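You operate a simulated robot arm through the tools that you are given. There is no shell and no other tool.

You are at the controls of a simulated two-armed robot. One attempt, no reset.

## Task
Put the green sauce pot from the top of the grey table on the front of the packing table and the blue sauce pot on the top of the long grey table. Open the table drawer, take the box marked "straws" from the inside of the table drawer and put it on the road side counter, then shut the drawer. Put the sponge on the top of chest two away on the top of the grey plank table. Fetch the small sponge and set it in the grey bucket. Any order will do. Set down upright: box.
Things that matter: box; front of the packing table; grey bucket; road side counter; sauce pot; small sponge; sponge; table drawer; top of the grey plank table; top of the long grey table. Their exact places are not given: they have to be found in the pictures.

The check looks at the end state, three seconds after you hand in, the way a careful person would. Anything else that was tipped, shoved, dropped, spilled or broken makes it a failure.

## Robot
Two 7-joint arms with three-finger grippers on one trunk, on a base that drives. Base frame: it is fixed to the floor where the robot stands at the start and does not move with it; the origin is under the middle of the robot, x ahead of it, y to its left, z up. Units: mm, rad, N and s.
The left shoulder is at the start at [70, 165, 1103], the right one opposite. With the tool pointing down near the work surface each hand reaches from about 380 to 880 mm from the robot's upright axis, wherever it stands, measured 20 degrees to its own side. Places, roughly: box [2000, -3000, 750]; front of the packing table (87x19 cm) [4560, -200, 760]; grey bucket (24x24x19 cm) [-2100, -4600, 600]; road side counter (47x16 cm) [2620, -4200, 820]; sauce pot [3000, -1250, 750]; small sponge (4x6x3 cm) [-1800, -4300, 500]; sponge (8x5x4 cm) [-1900, -4500, 500]; table drawer [2100, -3000, 700]; top of the grey plank table [-4000, -4000, 700]; top of the long grey table [4500, 0, 800]. Payload 3.91 kg a hand.
The tool frame of a hand sits at the grasp point between the pads (the TCP): z along the fingers, y along the line on which they close. The tips reach 30 mm beyond it. The gripper opens to 116 mm. The gripper's body begins 73 mm behind the TCP.
Orientation is that of the tool frame in the base frame, as [roll, pitch, yaw] about the fixed x, y, z axes, in that order (R = Rz(yaw) Ry(pitch) Rx(roll)). With the fingers straight down and closing along the base's y, the tool's x points along the base's -x, its y along +y and its z along -z.

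## Interface
- The arms move only by the tool play_rows. It takes "left_commands", "right_commands" or both (then of equal length, played together; a hand with none holds still); each is a list of rows, each an object of numbers (a shift or turn left out is 0, a gripper value left out holds the last): "dx", "dy", "dz": the shift along the tool's x, y, z in mm; "wx", "wy", "wz": the turn, a rotation vector about the tool's x, y, z in rad; "grip": the opening, from 0 (shut) to 1 (fully open). In form: [{"dx": .., "dy": .., "dz": .., "wx": .., "wy": .., "wz": .., "grip": ..}, ...]. A call has 1 to 20 rows; each row shifts and turns the commanded pose from where the row before left it, along the tool's axes as they then stand. Each row takes 0.2 s and may step no farther than 50 mm and 0.15 rad from the row before; otherwise, or with a gripper value out of range, the whole call is refused. Where a pose cannot be reached the arm comes as near as it can. A force on the tool above 40 N (or 10 N above the force at the start of the call, whichever is more), or a blocked arm, ends the call early, and 0.2 s more pass. The fingers move at their own pace (about 153 mm/s each) and stop on an object; they squeeze with about 22 N. The grip force told is the motor's: it shows also when the fingers shut on nothing. Time passes only in rows, and 0.2 s behind the last, so rows that do not move let the fingers close. It gives the time, the measured TCP pose, the force on the tool (base axes), the opening and the grip force at its end, in the units of the frame above (readings bear some noise), with the torque about the TCP (base axes, N m) and any sound that the robot's microphone picked up, and new pictures: "views" is both (left out), scene, wrist or none (wrist: the cameras of the hands that moved).
- Cameras (640 x 400 px; columns grow to the right, rows downward): "scene" is now at [136.8, 2.6, 1423.8]; the picture's right is [0.02, -1.00, 0.00], its down [-0.56, -0.01, -0.83] and it looks along [0.83, 0.01, -0.56] (base axes); focal length 258 px, centre (320, 200). "left" rides on the left gripper at [75, 17, -88] in its tool frame; the picture's right is [-0.22, 0.97, 0.00], its down [-0.70, -0.16, -0.70] and it looks along [-0.68, -0.16, 0.71] (tool axes); focal length 247 px, centre (320, 200). "right" rides on the right gripper at [52, 56, -88] in its tool frame; the picture's right is [-0.73, 0.68, 0.00], its down [-0.49, -0.52, -0.70] and it looks along [-0.48, -0.51, 0.71] (tool axes); focal length 247 px, centre (320, 200).
- raise_lower(by): slides the trunk up (or, below 0, down) by that many mm; the arms and the scene camera ride with it, the base frame stays. It gives what a move gives, with no picture.
- steer(legs): drives the robot by 1 to 6 legs, each [ahead, left, turn to the left] in mm, mm and rad, along the robot's own axes; the way and the turn of a leg run together, so that a leg with both is an arc; at most 1500 mm and 3.142 rad a leg. The arms and the cameras ride along, it lands a little off, and it stops where it bumps. It gives what a move gives, and a new picture of the scene camera.
- pan_tilt(pan, tilt): turns the head with the scene camera to pan (to the left, within 1.501 rad either way) and tilt (down, from -0.506 to 1.204), counted from straight ahead of the robot. It gives what a move gives, and a new picture of the scene camera.
- locate(camera, pixels): for up to 12 pixels [column, row] of the newest picture of that camera ("zoom" is the newest enlarged one), the place [x, y, z] in the base frame of the surface seen there, good to about 2 mm. No time passes.
- zoom(camera, box): a new picture of the part [left, top, right, bottom] of that camera's present view, enlarged. No time passes.
- hand_in(): hands the job in; it is judged then, once.

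Leave the grippers open and the arms clear of the work at the hand-in unless told otherwise.

The tools are called after "Call:" as a command line: name --argument value ..., lists and objects as JSON in quotes. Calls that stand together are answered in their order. play_rows: Moves the arms, as the interface text tells. Its arguments: {"type":"object","properties":{"left_commands":{"type":"array","items":{"type":"object","properties":{"dx":{"type":"number"},"dy":{"type":"number"},"dz":{"type":"number"},"wx":{"type":"number"},"wy":{"type":"number"},"wz":{"type":"number"},"grip":{"type":"number"}}}},"right_commands":{"type":"array","items":{"type":"object","properties":{"dx":{"type":"number"},"dy":{"type":"number"},"dz":{"type":"number"},"wx":{"type":"number"},"wy":{"type":"number"},"wz":{"type":"number"},"grip":{"type":"number"}}}},"views":{"type":"string","enum":["both","scene","wrist","none"]}},"required":[]} The other tools are called the same way: raise_lower (by) slides the trunk up or down; steer (legs) drives the base; pan_tilt (pan, tilt) turns the head that bears the scene camera; locate (camera, pixels) gives the place of the surface under pixels of a picture; zoom (camera, box) takes an enlarged picture of a part of a camera's view; hand_in () hands the job in.

At the start:

```text
clock: 0.0
left_eef_pos: [601.9, 248.1, 1049.9]
left_orientation: [3.141, 0.0, -3.141]
left_force: [-0.1, -0.6, -0.2]
left_wrist_torque: [0.0, 0.0, -0.01]
left_opening: 116.0
left_gripper_force: 0.1
right_eef_pos: [638.8, -223.1, 1036.6]
right_orientation: [3.141, -0.001, 3.141]
right_force: [-0.1, -0.1, -0.3]
right_wrist_torque: [-0.01, -0.01, -0.02]
right_opening: 115.7
right_gripper_force: 0.1
trunk travel left (down, up): [-640.0, 200.0]
robot x, y, heading: [1.9, 1.3, 0.002]
head pan, tilt: [0.017, 0.59]
```

scene: 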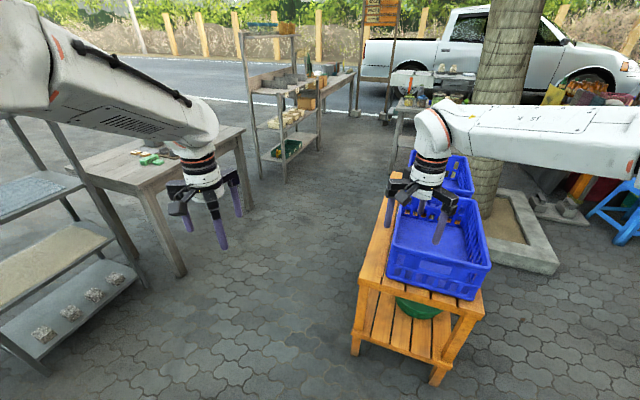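
right: 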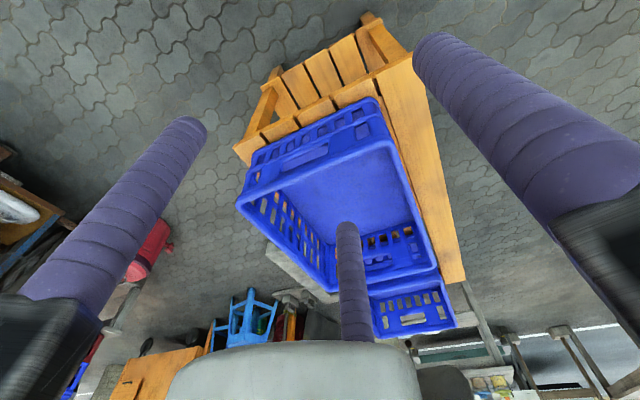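
left: 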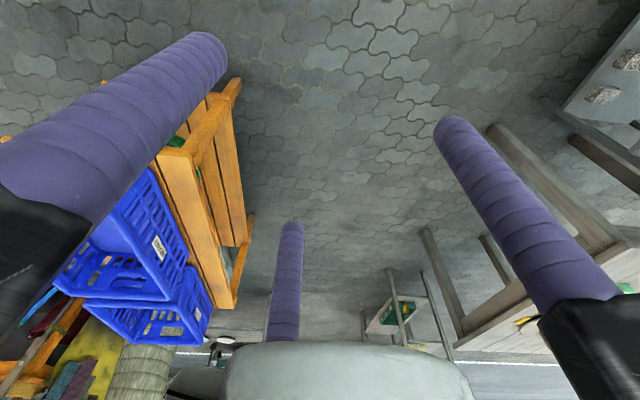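

I see a street market scene: a bench with blue crates straight ahead, a grey table to the left, shelves and a truck. I start by looking around with the head before moving anything.

Call:
pan_tilt --pan 0 --tilt 0.25

Call:
pan_tilt --pan -0.9 --tilt 0.3

Call:
pan_tilt --pan -1.5 --tilt 0.3

Call:
pan_tilt --pan 1.2 --tilt 0.3

```text
clock: 0.8
left_eef_pos: [599.7, 247.6, 1049.7]
left_orientation: [3.141, 0.001, -3.141]
left_force: [-0.5, 0.2, -0.7]
left_wrist_torque: [0.0, 0.01, 0.0]
left_opening: 116.0
left_gripper_force: 0.0
right_eef_pos: [640.2, -224.3, 1035.7]
right_orientation: [-3.141, 0.0, 3.142]
right_force: [0.4, 0.0, -0.5]
right_wrist_torque: [-0.02, -0.02, -0.04]
right_opening: 116.0
right_gripper_force: 0.1
trunk travel left (down, up): [-640.0, 200.0]
robot x, y, heading: [-2.4, 0.3, -0.006]
head pan, tilt: [0.0, 0.25]
```

scene: 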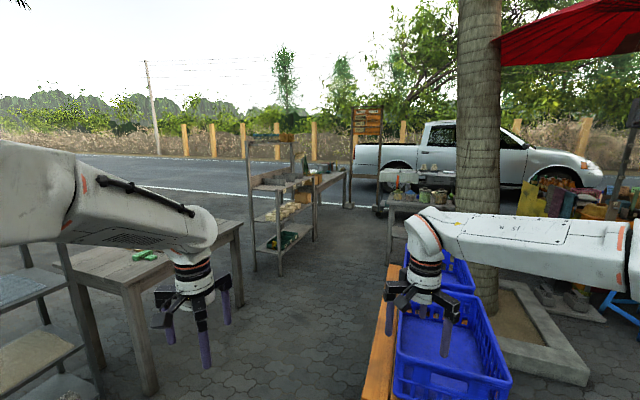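

```text
clock: 2.0
left_eef_pos: [600.6, 249.6, 1048.8]
left_orientation: [-3.141, 0.001, 3.141]
left_force: [0.5, -0.2, 0.2]
left_wrist_torque: [-0.03, 0.0, -0.04]
left_opening: 115.9
left_gripper_force: 0.0
right_eef_pos: [639.0, -224.5, 1035.8]
right_orientation: [-3.141, -0.001, 3.139]
right_force: [-0.3, -0.2, 0.3]
right_wrist_torque: [0.0, 0.02, 0.01]
right_opening: 116.1
right_gripper_force: 0.2
trunk travel left (down, up): [-640.0, 200.0]
robot x, y, heading: [5.2, 2.4, 0.006]
head pan, tilt: [-0.901, 0.3]
```

scene: 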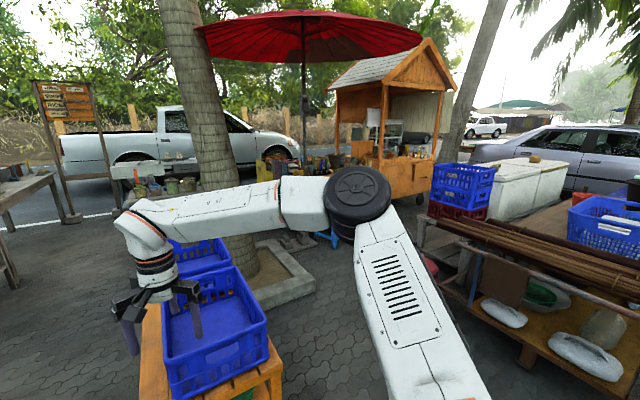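

```text
clock: 3.0
left_eef_pos: [600.2, 250.5, 1049.3]
left_orientation: [3.141, 0.0, 3.141]
left_force: [-0.2, 0.4, -0.6]
left_wrist_torque: [0.02, 0.0, -0.03]
left_opening: 116.0
left_gripper_force: 0.1
right_eef_pos: [638.7, -223.7, 1034.8]
right_orientation: [3.142, -0.001, 3.14]
right_force: [-0.9, 0.0, -0.4]
right_wrist_torque: [-0.02, -0.04, -0.02]
right_opening: 115.9
right_gripper_force: 0.1
trunk travel left (down, up): [-640.0, 200.0]
robot x, y, heading: [-0.3, 4.2, 0.001]
head pan, tilt: [-1.499, 0.3]
```

scene: 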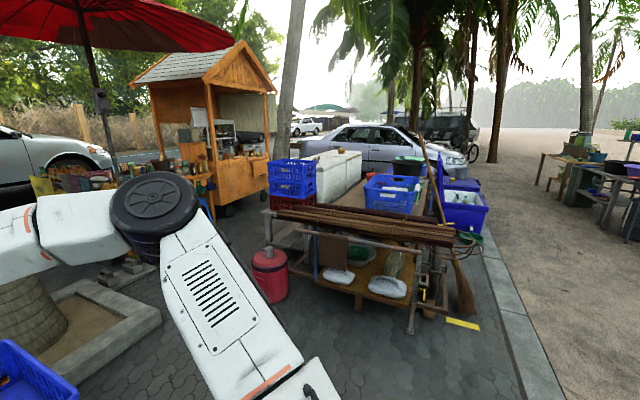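

```text
clock: 5.4
left_eef_pos: [600.7, 249.9, 1049.9]
left_orientation: [3.141, 0.0, 3.141]
left_force: [-0.4, 0.7, -0.5]
left_wrist_torque: [-0.03, 0.01, 0.02]
left_opening: 116.3
left_gripper_force: 0.0
right_eef_pos: [639.6, -224.0, 1035.5]
right_orientation: [3.141, 0.0, 3.141]
right_force: [-0.3, 0.2, 0.1]
right_wrist_torque: [0.01, 0.0, -0.03]
right_opening: 115.9
right_gripper_force: 0.0
trunk travel left (down, up): [-640.0, 200.0]
robot x, y, heading: [2.4, -1.0, 0.0]
head pan, tilt: [1.201, 0.3]
```

scene: 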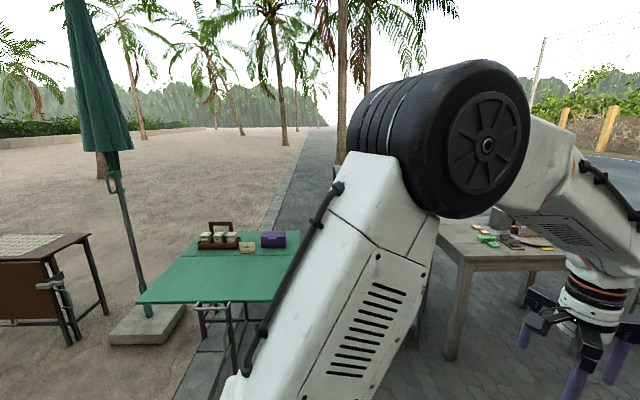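

A big scene. I look straight ahead again and take places of the key obstacles and tables.

Call:
pan_tilt --pan 0 --tilt 0.45

```text
clock: 6.8
left_eef_pos: [600.8, 248.8, 1049.8]
left_orientation: [3.141, 0.001, -3.141]
left_force: [0.1, 0.4, -1.3]
left_wrist_torque: [-0.03, -0.02, -0.02]
left_opening: 116.0
left_gripper_force: 0.1
right_eef_pos: [640.5, -224.4, 1034.4]
right_orientation: [3.141, -0.001, 3.14]
right_force: [0.5, 0.0, 0.1]
right_wrist_torque: [0.01, 0.01, 0.02]
right_opening: 115.9
right_gripper_force: 0.2
trunk travel left (down, up): [-640.0, 200.0]
robot x, y, heading: [1.6, -1.3, -0.0]
head pan, tilt: [0.0, 0.45]
```

scene: 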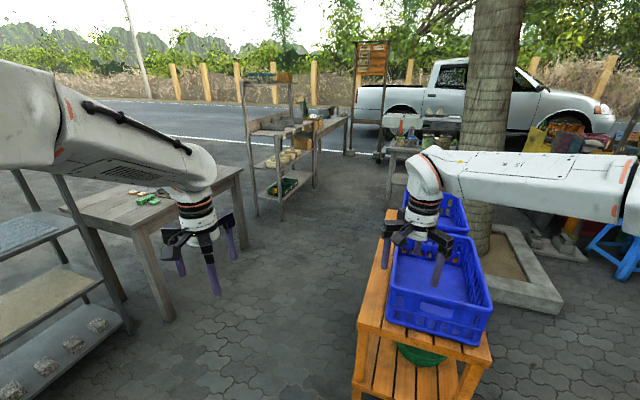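

Call:
locate --camera "scene" --pixels '[[357, 323], [388, 212], [163, 316], [240, 172], [125, 328], [282, 205], [257, 205], [312, 185], [350, 152], [388, 205], [345, 120], [491, 295]]'

Call:
zoom --camera "scene" --box '[230, 60, 470, 220]'

```text
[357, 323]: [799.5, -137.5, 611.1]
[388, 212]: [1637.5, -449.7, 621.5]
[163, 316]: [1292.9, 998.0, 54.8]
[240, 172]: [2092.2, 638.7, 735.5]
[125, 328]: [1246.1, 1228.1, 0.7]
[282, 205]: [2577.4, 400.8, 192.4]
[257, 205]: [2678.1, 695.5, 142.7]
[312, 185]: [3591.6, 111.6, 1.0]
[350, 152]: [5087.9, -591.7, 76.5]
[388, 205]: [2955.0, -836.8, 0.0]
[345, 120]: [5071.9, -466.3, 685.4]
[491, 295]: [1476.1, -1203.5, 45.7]
```

```text
2.50 times, centred on (350, 140) of scene
```

zoom: 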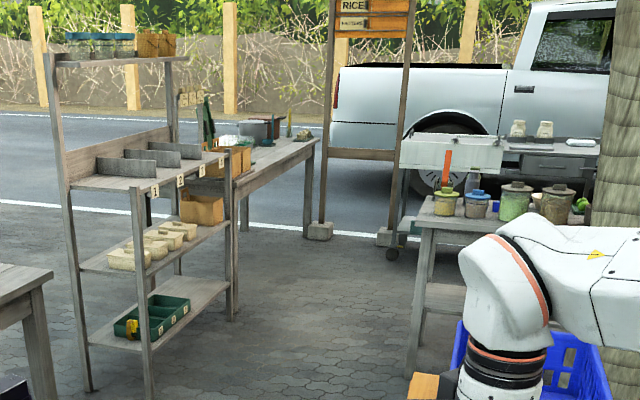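

The path ahead runs between the bench (left edge y≈-140..-450) and the left tables (right edges y≈640..1000). I drive ahead along that gap toward the small grey table with sauce pots near (3000,-1250).

Call:
steer --legs '[[800, 330, 0], [850, -180, 0]]'

```text
clock: 15.7
left_eef_pos: [2265.5, 389.5, 1050.2]
left_orientation: [-3.141, 0.001, 3.138]
left_force: [0.2, -0.5, 0.3]
left_wrist_torque: [0.0, -0.01, 0.0]
left_opening: 116.0
left_gripper_force: 0.1
right_eef_pos: [2303.8, -83.9, 1035.4]
right_orientation: [3.14, 0.001, 3.135]
right_force: [0.1, -0.6, 0.1]
right_wrist_torque: [-0.01, 0.0, 0.02]
right_opening: 115.9
right_gripper_force: 0.0
trunk travel left (down, up): [-640.0, 200.0]
robot x, y, heading: [1661.7, 143.2, -0.007]
head pan, tilt: [0.0, 0.45]
```

scene: 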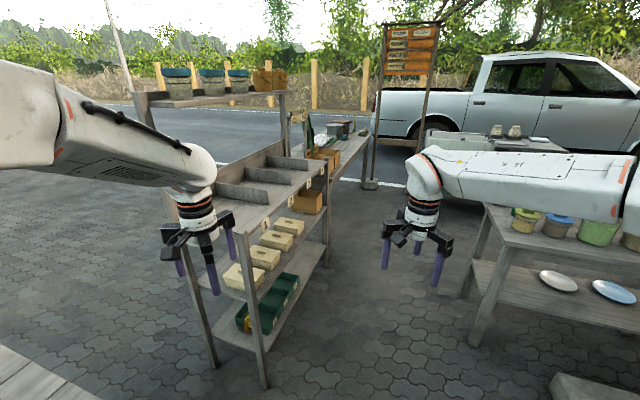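

The pot table is ahead on the right. I turn the head right to see it.

Call:
pan_tilt --pan -0.7 --tilt 0.45

```text
clock: 16.8
left_eef_pos: [2266.1, 386.9, 1050.1]
left_orientation: [-3.142, -0.001, 3.135]
left_force: [0.0, 0.2, 0.4]
left_wrist_torque: [0.0, 0.02, -0.01]
left_opening: 116.2
left_gripper_force: 0.0
right_eef_pos: [2301.5, -83.8, 1035.7]
right_orientation: [-3.141, -0.001, 3.134]
right_force: [0.2, -0.2, 0.0]
right_wrist_torque: [0.01, 0.02, -0.04]
right_opening: 115.6
right_gripper_force: 0.0
trunk travel left (down, up): [-640.0, 200.0]
robot x, y, heading: [1662.3, 137.9, -0.001]
head pan, tilt: [-0.7, 0.45]
```

scene: 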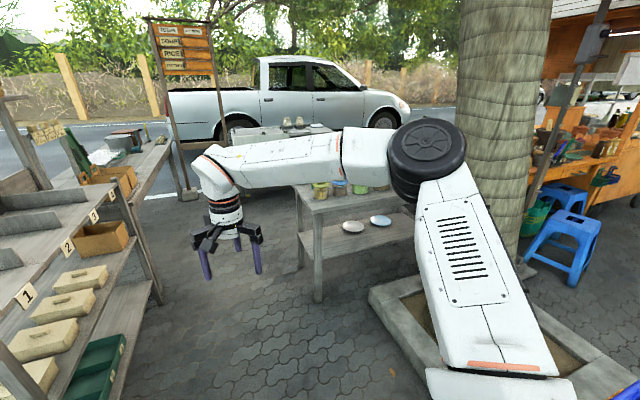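

Call:
zoom --camera "scene" --box '[280, 110, 440, 310]'

Call:
locate --camera "scene" --pixels '[[318, 300], [301, 266], [294, 188], [316, 212], [320, 190], [340, 187], [360, 188], [369, 294], [485, 340], [353, 226], [382, 219], [234, 140]]'

```text
2.00 times, centred on (360, 210) of scene
```

zoom: 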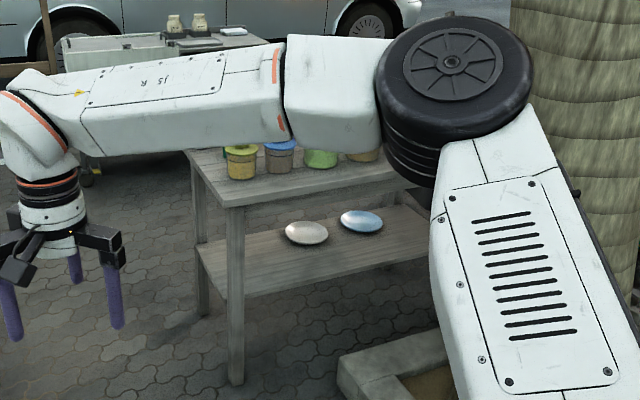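

```text
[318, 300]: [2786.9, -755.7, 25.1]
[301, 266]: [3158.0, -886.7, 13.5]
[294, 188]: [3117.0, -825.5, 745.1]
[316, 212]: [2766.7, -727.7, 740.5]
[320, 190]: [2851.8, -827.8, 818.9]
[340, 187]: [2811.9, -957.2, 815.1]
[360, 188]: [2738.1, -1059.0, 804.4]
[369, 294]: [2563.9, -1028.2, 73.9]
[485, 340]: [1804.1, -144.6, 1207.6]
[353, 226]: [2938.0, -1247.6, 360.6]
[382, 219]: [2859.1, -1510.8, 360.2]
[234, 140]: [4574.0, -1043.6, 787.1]
```

The table's near left corner is about (2767,-728); the tree curb is near (2564,-1028). I drive to about (2250,-420) and turn right to face the pots.

Call:
steer --legs '[[560, -540, 0], [0, 0, -0.55]]'

Call:
pan_tilt --pan -0.15 --tilt 0.65

```text
clock: 22.4
left_eef_pos: [2851.7, -485.7, 1049.8]
left_orientation: [-3.141, 0.0, 2.601]
left_force: [0.5, -1.1, 0.2]
left_wrist_torque: [0.01, 0.02, 0.02]
left_opening: 116.0
left_gripper_force: 0.0
right_eef_pos: [2642.9, -909.7, 1034.9]
right_orientation: [-3.141, 0.0, 2.601]
right_force: [-0.1, 0.7, -0.4]
right_wrist_torque: [-0.01, 0.0, 0.02]
right_opening: 116.4
right_gripper_force: 0.0
trunk travel left (down, up): [-640.0, 200.0]
robot x, y, heading: [2208.6, -390.6, -0.54]
head pan, tilt: [-0.7, 0.45]
```

scene: 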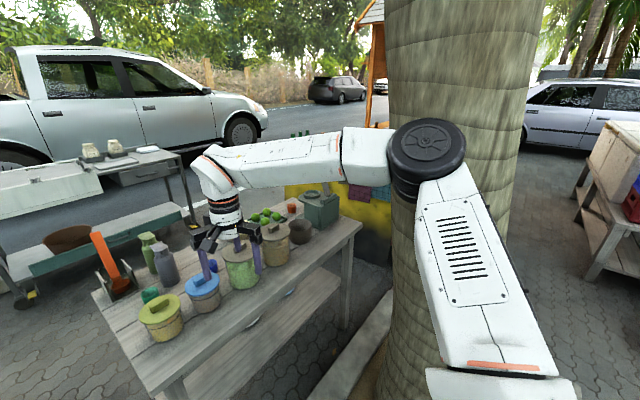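

```text
clock: 23.4
left_eef_pos: [2852.0, -487.0, 1049.0]
left_orientation: [3.141, 0.002, 2.602]
left_force: [-0.3, 0.1, -0.5]
left_wrist_torque: [-0.03, 0.02, -0.01]
left_opening: 116.0
left_gripper_force: 0.1
right_eef_pos: [2641.5, -911.5, 1036.1]
right_orientation: [3.141, 0.002, 2.6]
right_force: [0.5, 0.0, -0.7]
right_wrist_torque: [-0.01, -0.01, -0.01]
right_opening: 115.8
right_gripper_force: 0.1
trunk travel left (down, up): [-640.0, 200.0]
robot x, y, heading: [2207.5, -394.4, -0.542]
head pan, tilt: [-0.15, 0.649]
```

scene: 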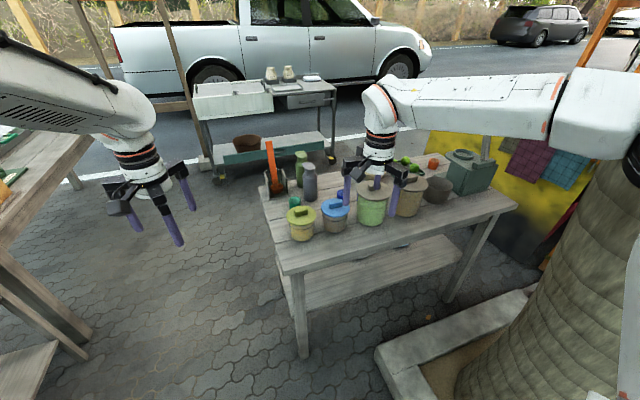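

Call:
zoom --camera "scene" --box '[250, 130, 530, 300]'

Call:
zoom --camera "right" --box '[0, 0, 640, 400]'

```text
2.29 times, centred on (390, 215) of scene
```

zoom: 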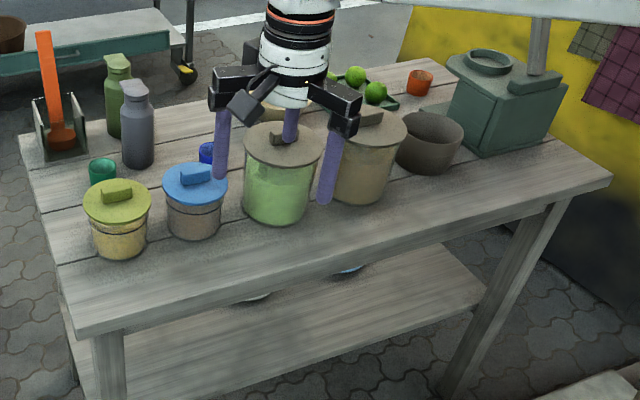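

```text
1.00 times, centred on (320, 200) of right (not enlarged: the box is as wide or as high as the picture)
```

zoom: 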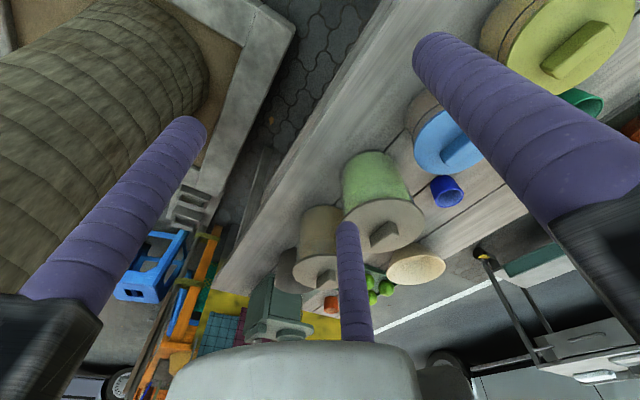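

Call:
locate --camera "zoom" --pixels '[[100, 200]]'

Call:
zoom --camera "scene" --box '[250, 140, 400, 240]'

```text
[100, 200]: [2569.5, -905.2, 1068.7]
```

```text
4.00 times, centred on (325, 190) of scene
```

zoom: 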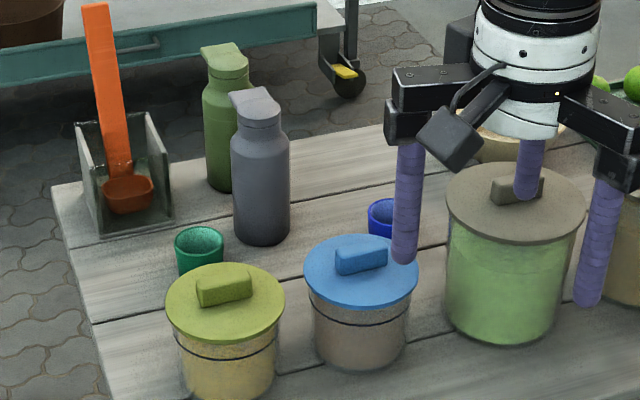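

Call:
locate --camera "zoom" --pixels '[[200, 228], [198, 244], [180, 255], [222, 245], [378, 203], [390, 207], [380, 228], [225, 290], [360, 262], [185, 140], [265, 245], [140, 210]]'

```text
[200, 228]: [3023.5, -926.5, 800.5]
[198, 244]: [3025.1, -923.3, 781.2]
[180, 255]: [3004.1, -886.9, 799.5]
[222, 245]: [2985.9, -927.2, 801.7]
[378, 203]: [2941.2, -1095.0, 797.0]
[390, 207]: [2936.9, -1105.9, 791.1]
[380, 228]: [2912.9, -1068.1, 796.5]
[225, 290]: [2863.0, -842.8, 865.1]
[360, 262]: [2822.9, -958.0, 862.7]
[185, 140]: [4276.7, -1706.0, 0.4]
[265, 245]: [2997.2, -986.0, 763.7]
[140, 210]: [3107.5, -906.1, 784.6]
```

The table carries two small solid-coloured open pots: a green one at about (3005,-915) and a blue one at about (2925,-1090), rims at z≈800, next to bigger lidded jars. I raise the trunk so that the hands pass clear above everything, then drive to the table's left end facing it.

Call:
raise_lower --by 150

Call:
steer --legs '[[470, 440, 0], [0, 0, -0.88]]'

Call:
pan_tilt --pan 0.0 --tilt 0.8

```text
clock: 25.1
left_eef_pos: [2852.3, -486.8, 1199.1]
left_orientation: [3.141, 0.0, 2.602]
left_force: [-0.1, 0.1, -0.3]
left_wrist_torque: [0.02, 0.02, -0.01]
left_opening: 116.2
left_gripper_force: 0.1
right_eef_pos: [2643.5, -910.8, 1185.9]
right_orientation: [-3.142, -0.001, 2.601]
right_force: [-0.6, 0.7, 0.4]
right_wrist_torque: [-0.02, -0.04, 0.0]
right_opening: 116.0
right_gripper_force: 0.0
trunk travel left (down, up): [-790.0, 50.0]
robot x, y, heading: [2209.1, -393.0, -0.537]
head pan, tilt: [-0.15, 0.649]
```

```text
clock: 31.0
left_eef_pos: [3168.5, -820.8, 1199.0]
left_orientation: [3.142, 0.001, 1.7]
left_force: [-0.3, 0.5, 0.3]
left_wrist_torque: [0.03, 0.02, -0.01]
left_opening: 116.0
left_gripper_force: 0.1
right_eef_pos: [2705.5, -919.1, 1185.8]
right_orientation: [3.141, 0.0, 1.698]
right_force: [-0.6, 1.1, -0.3]
right_wrist_torque: [0.05, 0.04, 0.01]
right_opening: 116.0
right_gripper_force: 0.1
trunk travel left (down, up): [-790.0, 50.0]
robot x, y, heading: [2844.8, -256.8, -1.445]
head pan, tilt: [-0.15, 0.649]
```

scene: 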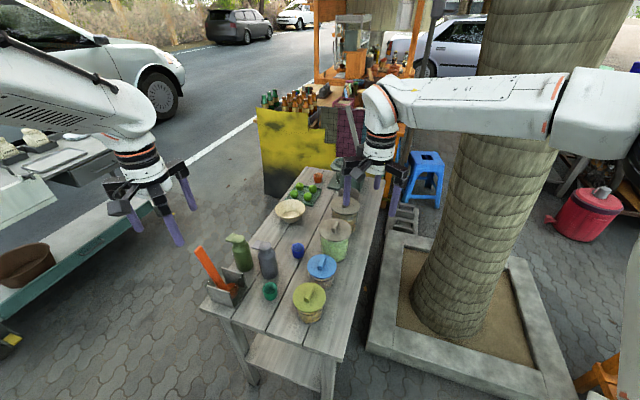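

```text
clock: 31.7
left_eef_pos: [3168.2, -821.5, 1199.9]
left_orientation: [3.14, -0.001, 1.7]
left_force: [0.0, -0.5, 0.2]
left_wrist_torque: [-0.01, -0.02, 0.03]
left_opening: 115.9
left_gripper_force: 0.1
right_eef_pos: [2704.7, -919.6, 1184.9]
right_orientation: [3.142, 0.001, 1.697]
right_force: [-0.9, 0.5, -0.3]
right_wrist_torque: [-0.03, 0.0, 0.0]
right_opening: 116.0
right_gripper_force: 0.0
trunk travel left (down, up): [-790.0, 50.0]
robot x, y, heading: [2845.2, -254.1, -1.439]
head pan, tilt: [0.0, 0.799]
```

scene: 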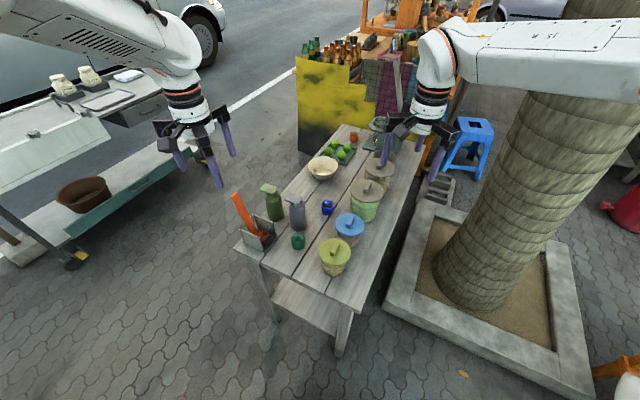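

Call:
zoom --camera "scene" --box '[220, 130, 420, 290]'

```text
2.50 times, centred on (320, 210) of scene
```

zoom: 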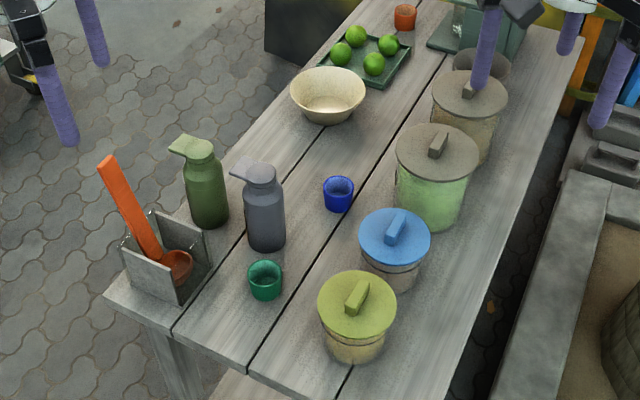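

Three identical small pots: green, blue, orange – these are the sauce pots. I take exact places of the green and blue rims and the obstacles beside them.

Call:
locate --camera "zoom" --pixels '[[249, 270], [282, 270], [265, 262], [265, 280], [265, 296], [324, 185], [353, 185], [338, 178], [338, 193], [338, 208], [260, 175], [203, 148]]'

Call:
locate --camera "zoom" --pixels '[[357, 290], [319, 305], [396, 300], [395, 225], [360, 240], [438, 140], [105, 160], [300, 310], [330, 240], [265, 240], [245, 175], [285, 240]]'

```text
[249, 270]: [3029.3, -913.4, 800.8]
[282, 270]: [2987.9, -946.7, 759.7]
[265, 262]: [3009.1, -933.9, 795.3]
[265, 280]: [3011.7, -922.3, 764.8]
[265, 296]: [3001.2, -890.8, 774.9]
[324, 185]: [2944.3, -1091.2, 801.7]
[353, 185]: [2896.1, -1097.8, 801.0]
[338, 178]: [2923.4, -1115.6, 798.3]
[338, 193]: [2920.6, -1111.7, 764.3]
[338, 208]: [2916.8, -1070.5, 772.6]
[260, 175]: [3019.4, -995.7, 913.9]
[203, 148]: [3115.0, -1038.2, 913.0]
```

```text
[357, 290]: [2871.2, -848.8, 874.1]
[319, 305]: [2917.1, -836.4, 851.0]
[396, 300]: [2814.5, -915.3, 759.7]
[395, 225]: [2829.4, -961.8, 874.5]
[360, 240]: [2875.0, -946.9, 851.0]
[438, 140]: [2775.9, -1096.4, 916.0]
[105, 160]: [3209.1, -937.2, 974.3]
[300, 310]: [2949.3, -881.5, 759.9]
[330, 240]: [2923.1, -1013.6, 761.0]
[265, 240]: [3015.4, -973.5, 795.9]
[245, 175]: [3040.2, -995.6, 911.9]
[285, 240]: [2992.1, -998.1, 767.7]
```

Surface z≈760, pot rims z≈801, blue pot centred near (2920,-1094), green near (3006,-914). Before going closer I look straight down to see how far the base reaches forward.

Call:
pan_tilt --pan 0.0 --tilt 1.2

```text
clock: 32.6
left_eef_pos: [3168.9, -821.4, 1199.5]
left_orientation: [3.14, 0.003, 1.7]
left_force: [0.4, 0.5, -0.2]
left_wrist_torque: [0.01, 0.0, 0.0]
left_opening: 115.9
left_gripper_force: 0.0
right_eef_pos: [2704.8, -920.2, 1185.4]
right_orientation: [3.141, 0.0, 1.7]
right_force: [-0.1, -0.5, 0.2]
right_wrist_torque: [-0.02, -0.01, 0.0]
right_opening: 115.9
right_gripper_force: 0.0
trunk travel left (down, up): [-790.0, 50.0]
robot x, y, heading: [2844.1, -258.5, -1.444]
head pan, tilt: [0.0, 1.201]
```

scene: 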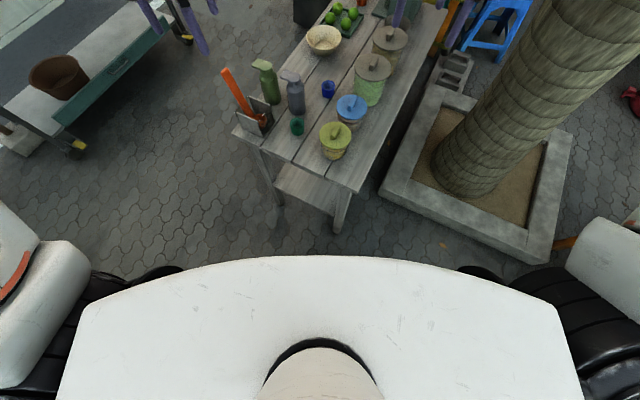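

Call:
locate --camera "scene" --pixels '[[320, 262], [100, 320], [335, 230], [355, 190], [280, 200], [232, 132], [165, 270], [480, 270], [380, 192], [320, 254]]'

```text
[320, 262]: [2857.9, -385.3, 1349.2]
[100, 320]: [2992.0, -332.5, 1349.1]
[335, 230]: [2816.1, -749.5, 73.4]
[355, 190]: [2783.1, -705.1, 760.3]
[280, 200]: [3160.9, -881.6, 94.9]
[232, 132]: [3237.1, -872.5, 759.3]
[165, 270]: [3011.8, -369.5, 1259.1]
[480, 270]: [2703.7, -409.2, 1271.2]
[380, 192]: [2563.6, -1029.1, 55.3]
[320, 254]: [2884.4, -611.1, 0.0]
```

The floor is visible up to ~350 mm ahead of the axis, so the base ends before that; table corner is ~445 mm ahead. I don't need to go closer; I turn left by 0.28 so that the right arm reaches the blue pot at its own side, then lower the trunk again.

Call:
steer --legs '[[0, 0, 0.28]]'

Call:
raise_lower --by -150

Call:
pan_tilt --pan -0.2 --tilt 0.85

```text
clock: 33.9
left_eef_pos: [3312.8, -708.5, 1198.2]
left_orientation: [-3.141, 0.0, 1.983]
left_force: [-0.2, -0.2, -0.4]
left_wrist_torque: [0.01, 0.0, -0.02]
left_opening: 116.0
left_gripper_force: 0.1
right_eef_pos: [2894.1, -932.4, 1186.5]
right_orientation: [3.14, 0.0, 1.982]
right_force: [-0.4, 0.3, -1.1]
right_wrist_torque: [0.01, -0.02, 0.0]
right_opening: 116.1
right_gripper_force: 0.2
trunk travel left (down, up): [-790.0, 50.0]
robot x, y, heading: [2844.9, -259.6, -1.157]
head pan, tilt: [0.0, 1.201]
```

scene: 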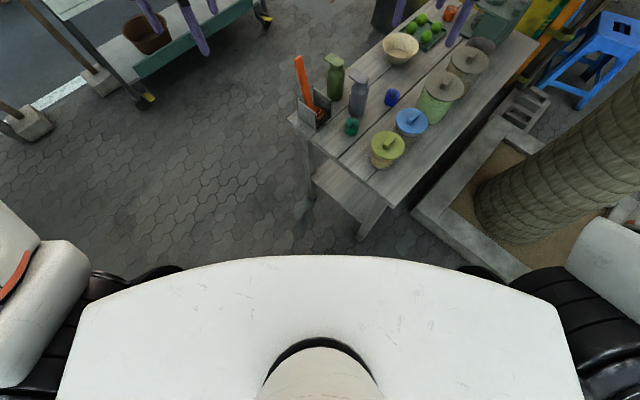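

```text
clock: 35.7
left_eef_pos: [3311.8, -708.2, 1049.7]
left_orientation: [3.14, 0.001, 1.983]
left_force: [-0.7, 0.6, -0.1]
left_wrist_torque: [-0.05, 0.0, 0.03]
left_opening: 116.2
left_gripper_force: 0.0
right_eef_pos: [2894.3, -932.6, 1035.0]
right_orientation: [-3.14, 0.001, 1.982]
right_force: [-0.3, -0.8, -0.1]
right_wrist_torque: [0.01, -0.01, -0.01]
right_opening: 116.0
right_gripper_force: 0.0
trunk travel left (down, up): [-640.0, 200.0]
robot x, y, heading: [2843.8, -260.2, -1.155]
head pan, tilt: [0.0, 1.201]
```

```text
clock: 36.5
left_eef_pos: [3312.3, -707.3, 1050.0]
left_orientation: [-3.141, 0.0, 1.979]
left_force: [0.0, -0.4, -0.1]
left_wrist_torque: [-0.01, 0.0, -0.01]
left_opening: 116.1
left_gripper_force: 0.1
right_eef_pos: [2896.0, -932.6, 1035.2]
right_orientation: [3.14, 0.0, 1.981]
right_force: [-0.1, 0.3, -0.5]
right_wrist_torque: [0.0, -0.03, 0.03]
right_opening: 116.2
right_gripper_force: 0.0
trunk travel left (down, up): [-640.0, 200.0]
robot x, y, heading: [2841.9, -256.5, -1.161]
head pan, tilt: [-0.201, 0.85]
```

scene: 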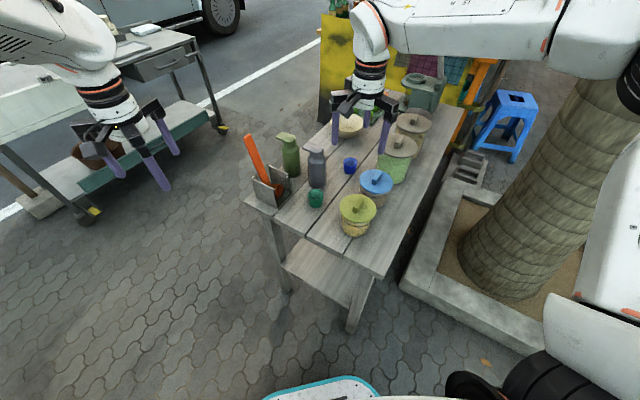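

The pots are in view. I zoom in on the cluster to measure the spoon holder near the green pot.

Call:
zoom --camera "scene" --box '[240, 120, 400, 240]'

Call:
locate --camera "scene" --pixels '[[350, 382], [320, 390], [375, 392]]'

```text
3.33 times, centred on (320, 180) of scene
```

zoom: 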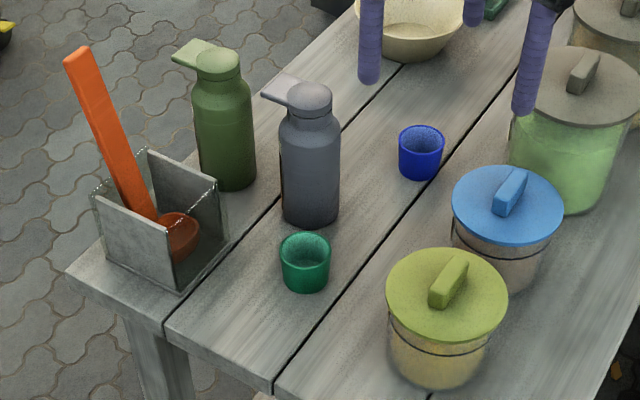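

```text
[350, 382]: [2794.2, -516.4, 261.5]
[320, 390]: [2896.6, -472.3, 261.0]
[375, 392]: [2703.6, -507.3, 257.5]
```

Call:
locate --camera "zoom" --pixels '[[280, 243], [331, 245], [305, 233], [305, 268], [305, 280], [399, 135], [444, 137], [421, 125], [421, 150], [421, 170], [172, 235], [216, 183]]'

Call:
locate --camera "zoom" --pixels '[[172, 280], [228, 235], [310, 98], [310, 140], [283, 150], [339, 150], [215, 60], [445, 290], [386, 285], [508, 290], [512, 190], [452, 215]]'

```text
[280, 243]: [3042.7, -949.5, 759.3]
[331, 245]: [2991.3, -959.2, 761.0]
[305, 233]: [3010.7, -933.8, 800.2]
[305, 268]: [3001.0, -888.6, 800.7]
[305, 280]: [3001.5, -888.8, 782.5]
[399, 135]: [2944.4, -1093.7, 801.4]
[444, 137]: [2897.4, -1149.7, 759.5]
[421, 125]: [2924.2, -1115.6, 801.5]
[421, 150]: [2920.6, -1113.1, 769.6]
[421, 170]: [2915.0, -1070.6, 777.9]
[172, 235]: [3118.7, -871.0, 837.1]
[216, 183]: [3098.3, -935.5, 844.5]
```

```text
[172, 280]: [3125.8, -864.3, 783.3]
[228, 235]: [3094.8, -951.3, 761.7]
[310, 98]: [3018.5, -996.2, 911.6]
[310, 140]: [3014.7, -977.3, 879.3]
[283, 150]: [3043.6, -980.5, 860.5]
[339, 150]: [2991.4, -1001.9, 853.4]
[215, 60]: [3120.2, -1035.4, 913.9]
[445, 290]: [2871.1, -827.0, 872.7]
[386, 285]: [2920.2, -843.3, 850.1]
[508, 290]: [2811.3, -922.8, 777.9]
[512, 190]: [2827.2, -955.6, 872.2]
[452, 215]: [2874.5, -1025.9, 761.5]
```

Green pot centre ≈(3006,-912), blue ≈(2920,-1093), rim z 801, table z 760. First the blue with the right hand: move above it at the present height, and turn the hand 0.6 rad so the camera stays clear of the grey bottle.

Call:
play_rows --right_commands '[{"dx": -39.5, "dy": -10.7}, {"dx": -39.5, "dy": -10.7}, {"dx": -39.5, "dy": -10.7}, {"dx": -39.5, "dy": -10.7}, {"wz": -0.15}, {"wz": -0.15}, {"wz": -0.15}, {"wz": -0.15}, {}, {}]' --views "both"

```text
clock: 38.7
left_eef_pos: [3310.8, -708.3, 1049.4]
left_orientation: [-3.139, 0.001, 1.982]
left_force: [0.2, 0.3, -1.2]
left_wrist_torque: [0.05, 0.0, -0.01]
left_opening: 116.2
left_gripper_force: 0.0
right_eef_pos: [2895.5, -942.1, 1035.0]
right_orientation: [-3.141, 0.009, 1.97]
right_force: [0.2, -1.0, 0.9]
right_wrist_torque: [0.0, -0.01, 0.02]
right_opening: 116.0
right_gripper_force: 0.0
right hand out of reach, approached as far as the arm can: row 1, 2, 3, 4, 5, 6, 7, 8
trunk travel left (down, up): [-640.0, 200.0]
robot x, y, heading: [2841.5, -258.0, -1.158]
head pan, tilt: [-0.201, 0.85]
```

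scene: 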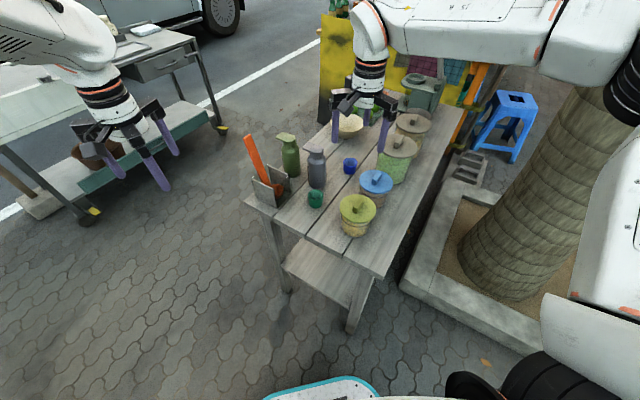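
right: 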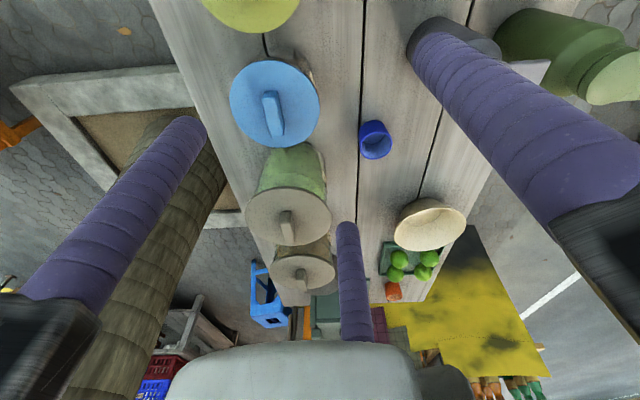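

The right arm can't reach out at this height (hand too high relative to the shoulder). I raise the trunk by 190 and bring the right hand down relative to it, keeping the tips above all lids.

Call:
raise_lower --by 190

Call:
play_rows --right_commands '[{"dz": 45}, {"dz": 45}, {"dz": 45}, {"dz": 45}, {"dx": -39.5, "dy": -10.7}, {"dx": -39.5, "dy": -10.7}, {"dx": -39.5, "dy": -10.7}, {"dx": -39.5, "dy": -10.7}, {}]' --views "both"

```text
clock: 40.8
left_eef_pos: [3312.1, -708.7, 1239.9]
left_orientation: [-3.141, -0.001, 1.983]
left_force: [-0.3, 0.2, -0.4]
left_wrist_torque: [-0.02, 0.03, -0.01]
left_opening: 115.9
left_gripper_force: 0.1
right_eef_pos: [2895.8, -943.5, 1225.3]
right_orientation: [-3.141, 0.007, 1.97]
right_force: [0.1, 0.3, 0.0]
right_wrist_torque: [0.03, 0.02, -0.04]
right_opening: 116.0
right_gripper_force: 0.0
trunk travel left (down, up): [-830.0, 10.0]
robot x, y, heading: [2843.2, -255.8, -1.156]
head pan, tilt: [-0.201, 0.85]
```

```text
clock: 42.8
left_eef_pos: [3312.8, -707.1, 1239.1]
left_orientation: [-3.142, 0.0, 1.982]
left_force: [-1.2, -0.3, -0.1]
left_wrist_torque: [-0.02, -0.02, 0.02]
left_opening: 115.9
left_gripper_force: 0.0
right_eef_pos: [2906.4, -1014.1, 1044.6]
right_orientation: [3.141, 0.006, 1.971]
right_force: [-0.3, 0.2, 0.0]
right_wrist_torque: [0.04, -0.02, 0.01]
right_opening: 116.1
right_gripper_force: 0.1
right hand out of reach, approached as far as the arm can: row 6, 7, 8
trunk travel left (down, up): [-830.0, 10.0]
robot x, y, heading: [2844.3, -256.6, -1.155]
head pan, tilt: [-0.201, 0.85]
```

scene: 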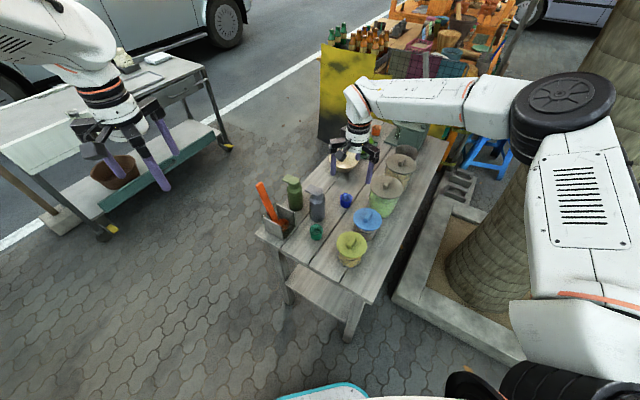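
right: 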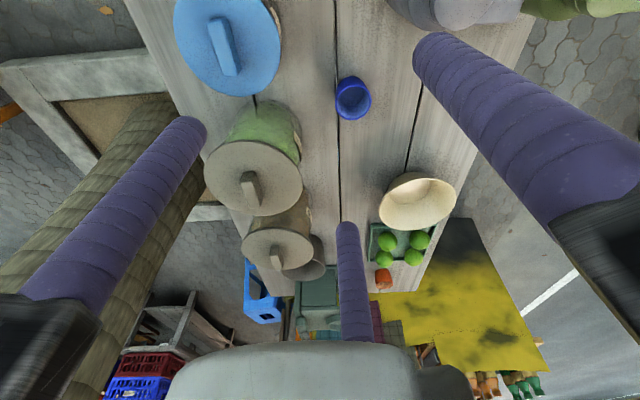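

Reach is limited to about 760 mm at this height. The base front is only ~220 mm ahead of the axis and the table corner 385 mm ahead to the right, so I drive 90 mm closer.

Call:
steer --legs '[[90, 0, 0]]'

```text
clock: 43.9
left_eef_pos: [3345.7, -788.1, 1242.4]
left_orientation: [-3.141, 0.004, 1.978]
left_force: [0.9, -0.5, 0.1]
left_wrist_torque: [-0.02, 0.01, -0.01]
left_opening: 115.9
left_gripper_force: 0.2
right_eef_pos: [2941.0, -1094.2, 1047.1]
right_orientation: [-3.141, 0.011, 1.969]
right_force: [0.3, 0.4, 0.8]
right_wrist_torque: [0.01, 0.0, 0.04]
right_opening: 116.2
right_gripper_force: 0.1
trunk travel left (down, up): [-830.0, 10.0]
robot x, y, heading: [2876.1, -339.2, -1.163]
head pan, tilt: [-0.201, 0.85]
```

scene: 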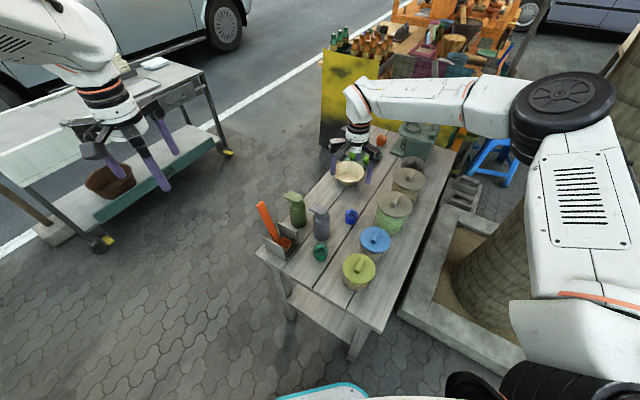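

Now the right hand is nearly over the blue pot. I shift 21 mm and turn the hand.

Call:
play_rows --right_commands '[{"dx": 9, "dy": -19}, {"wz": -0.15}, {"wz": -0.15}, {"wz": -0.15}, {"wz": -0.15}, {}, {}]' --views "wrist"

```text
clock: 45.5
left_eef_pos: [3347.3, -790.8, 1240.6]
left_orientation: [3.141, 0.0, 1.98]
left_force: [-0.9, -0.3, 0.7]
left_wrist_torque: [0.04, 0.03, 0.01]
left_opening: 116.1
left_gripper_force: 0.0
right_eef_pos: [2905.8, -1096.7, 1044.6]
right_orientation: [-3.069, 0.061, 2.054]
right_force: [0.2, -0.3, 0.4]
right_wrist_torque: [0.01, -0.02, -0.02]
right_opening: 116.1
right_gripper_force: 0.0
right hand out of reach, approached as far as the arm can: row 2, 3, 4, 5
trunk travel left (down, up): [-830.0, 10.0]
robot x, y, heading: [2880.7, -341.0, -1.162]
head pan, tilt: [-0.201, 0.85]
```

right: 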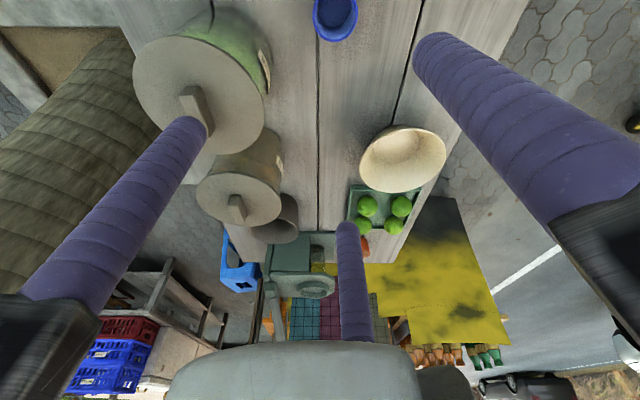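

Turning is blocked at this extension. The arm has more reach lower down, so I straighten the hand, centre over the pot, go down to TCP z≈950 (tips 920, still above the bottle) and then turn a little.

Call:
play_rows --right_commands '[{"wx": -0.073, "wy": 0.061, "wz": 0.05, "dz": 10}, {"dx": -2.5, "dy": 14.4, "dz": 5}, {"dz": 40}, {"dz": 40}, {}, {}]' --views "wrist"

```text
clock: 46.9
left_eef_pos: [3345.9, -790.9, 1240.2]
left_orientation: [3.141, 0.0, 1.979]
left_force: [-1.4, 0.6, 0.5]
left_wrist_torque: [0.0, 0.04, -0.01]
left_opening: 116.2
left_gripper_force: 0.1
right_eef_pos: [2915.8, -1101.1, 960.5]
right_orientation: [-3.07, 0.062, 2.055]
right_force: [-0.1, 0.6, 0.3]
right_wrist_torque: [0.02, 0.03, 0.02]
right_opening: 116.2
right_gripper_force: 0.1
right hand out of reach, approached as far as the arm can: row 1
trunk travel left (down, up): [-830.0, 10.0]
robot x, y, heading: [2879.0, -340.6, -1.161]
head pan, tilt: [-0.201, 0.85]
```

right: 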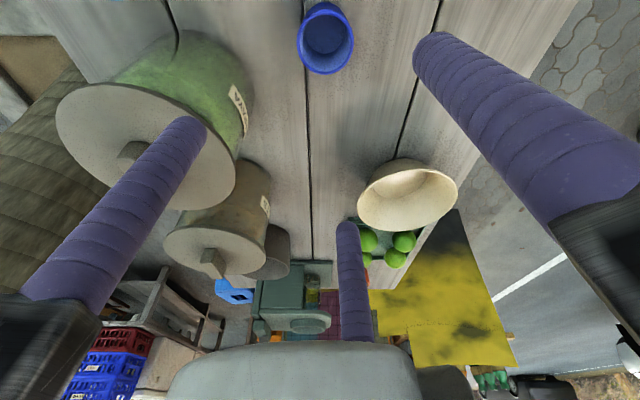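

Now lower. I correct the tilt and turn the hand a bit more.

Call:
play_rows --right_commands '[{"wx": -0.073, "wy": 0.061}, {"wz": -0.1}, {"wz": -0.1}, {}, {}]' --views "wrist"

```text
clock: 48.1
left_eef_pos: [3346.0, -789.8, 1240.0]
left_orientation: [3.141, -0.001, 1.981]
left_force: [-0.4, 0.0, 0.3]
left_wrist_torque: [-0.04, 0.01, 0.03]
left_opening: 116.1
left_gripper_force: 0.1
right_eef_pos: [2915.9, -1100.4, 960.0]
right_orientation: [-3.106, 0.029, 2.052]
right_force: [0.4, -0.1, 0.1]
right_wrist_torque: [-0.01, -0.01, -0.02]
right_opening: 115.8
right_gripper_force: 0.0
right hand out of reach, approached as far as the arm can: row 2, 3
trunk travel left (down, up): [-830.0, 10.0]
robot x, y, heading: [2880.0, -340.3, -1.165]
head pan, tilt: [-0.201, 0.85]
```

right: 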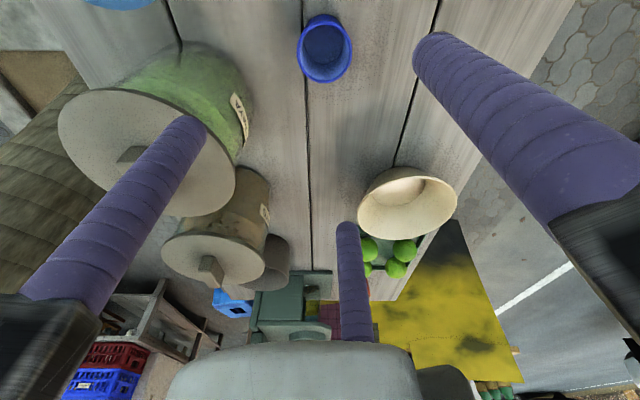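

The wrist is at its limit in that direction. Better: raise the hand and turn the whole robot left by 0.3, which brings the pot to the right arm's own side and turns the hand the way I want.

Call:
play_rows --right_commands '[{"dz": -40}, {"dz": -40}, {}]' --views "none"

Call:
steer --legs '[[0, 0, 0.32]]'

```text
clock: 48.9
left_eef_pos: [3346.6, -791.2, 1240.0]
left_orientation: [3.141, 0.001, 1.978]
left_force: [0.4, -0.3, -0.4]
left_wrist_torque: [0.02, -0.02, 0.02]
left_opening: 115.9
left_gripper_force: 0.1
right_eef_pos: [2916.2, -1100.8, 989.0]
right_orientation: [-3.104, 0.03, 2.053]
right_force: [0.3, -0.1, -0.5]
right_wrist_torque: [0.02, 0.01, 0.01]
right_opening: 116.1
right_gripper_force: 0.0
right hand out of reach, approached as far as the arm can: row 1, 2
trunk travel left (down, up): [-830.0, 10.0]
robot x, y, heading: [2878.4, -339.3, -1.158]
head pan, tilt: [-0.201, 0.85]
```

```text
clock: 50.3
left_eef_pos: [3465.2, -619.5, 1240.4]
left_orientation: [3.141, 0.0, 2.305]
left_force: [-0.4, 0.3, 0.2]
left_wrist_torque: [0.01, -0.01, 0.01]
left_opening: 115.9
left_gripper_force: 0.0
right_eef_pos: [3155.9, -1049.3, 989.4]
right_orientation: [-3.107, 0.031, 2.375]
right_force: [-0.3, -0.2, 0.7]
right_wrist_torque: [-0.03, 0.0, 0.01]
right_opening: 115.9
right_gripper_force: 0.1
trunk travel left (down, up): [-830.0, 10.0]
robot x, y, heading: [2881.7, -336.9, -0.836]
head pan, tilt: [-0.201, 0.85]
```

scene: 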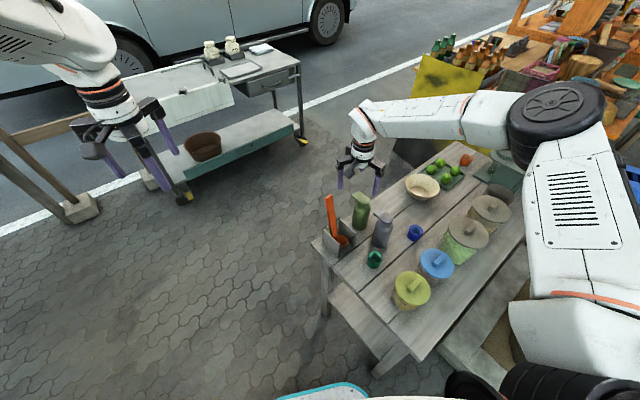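

The hand now is at (3156,-1049), tips at z≈959, above everything. I straighten the tilt and move it back over the blue pot.

Call:
play_rows --right_commands '[{"dx": 27.9, "dy": -39.1}, {"dx": 27.9, "dy": -39.1}, {"wx": -0.035, "wy": 0.031}, {"dx": 27.9, "dy": -39.1}, {"dx": 27.9, "dy": -39.1}, {"dx": 27.9, "dy": -39.1}, {}, {}]' --views "both"

```text
clock: 52.1
left_eef_pos: [3465.8, -618.5, 1239.4]
left_orientation: [-3.141, 0.001, 2.304]
left_force: [-0.1, 0.0, 0.0]
left_wrist_torque: [0.0, 0.04, 0.03]
left_opening: 116.0
left_gripper_force: 0.0
right_eef_pos: [3054.7, -1048.7, 995.4]
right_orientation: [-3.121, 0.045, 2.399]
right_force: [-0.2, -0.2, -0.5]
right_wrist_torque: [0.01, 0.02, -0.01]
right_opening: 115.8
right_gripper_force: 0.0
right hand out of reach, approached as far as the arm can: row 2, 4, 5, 6
trunk travel left (down, up): [-830.0, 10.0]
robot x, y, heading: [2879.1, -335.7, -0.84]
head pan, tilt: [-0.201, 0.85]
```

scene: 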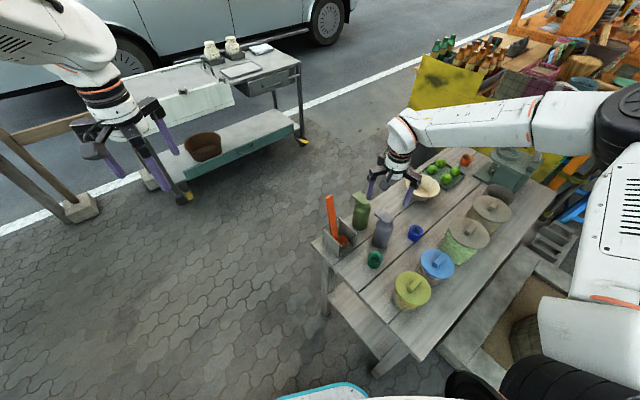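
right: 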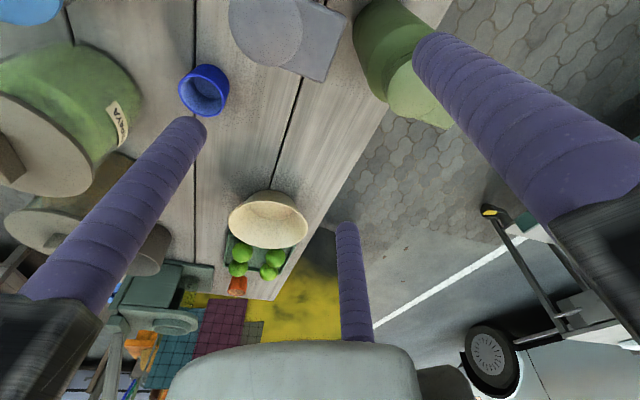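

The wrist limit lies in the counter-clockwise sense. I turn the hand the other way (clockwise, camera then points toward +x, past the bottle) and see how it goes.

Call:
play_rows --right_commands '[{"wx": -0.02, "wy": 0.045, "wz": 0.1}, {"wz": 0.15}, {"wz": 0.15}, {"wz": 0.15}, {"wz": 0.15}, {"wz": 0.15}, {"wz": 0.15}, {"wz": 0.15}, {"wz": 0.15}, {"wz": 0.15}, {}, {}]' --views "wrist"

```text
clock: 54.7
left_eef_pos: [3464.8, -619.6, 1240.4]
left_orientation: [3.141, 0.0, 2.304]
left_force: [0.3, 0.6, 0.2]
left_wrist_torque: [-0.02, 0.01, 0.02]
left_opening: 116.1
left_gripper_force: 0.1
right_eef_pos: [3052.8, -1048.7, 995.1]
right_orientation: [3.14, -0.003, 0.949]
right_force: [0.2, -0.5, -0.3]
right_wrist_torque: [-0.04, 0.0, 0.01]
right_opening: 115.9
right_gripper_force: 0.0
trunk travel left (down, up): [-830.0, 10.0]
robot x, y, heading: [2877.6, -337.1, -0.84]
head pan, tilt: [-0.201, 0.85]
```

right: 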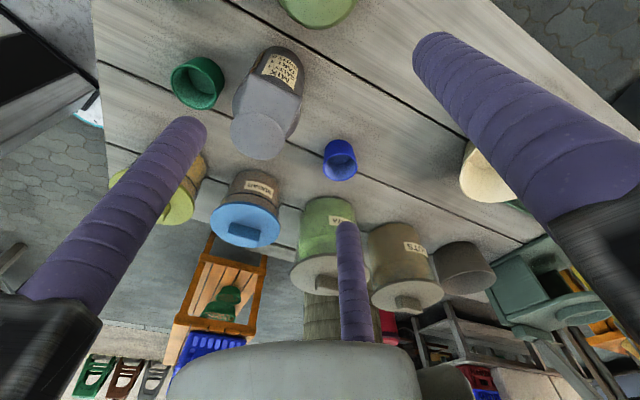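

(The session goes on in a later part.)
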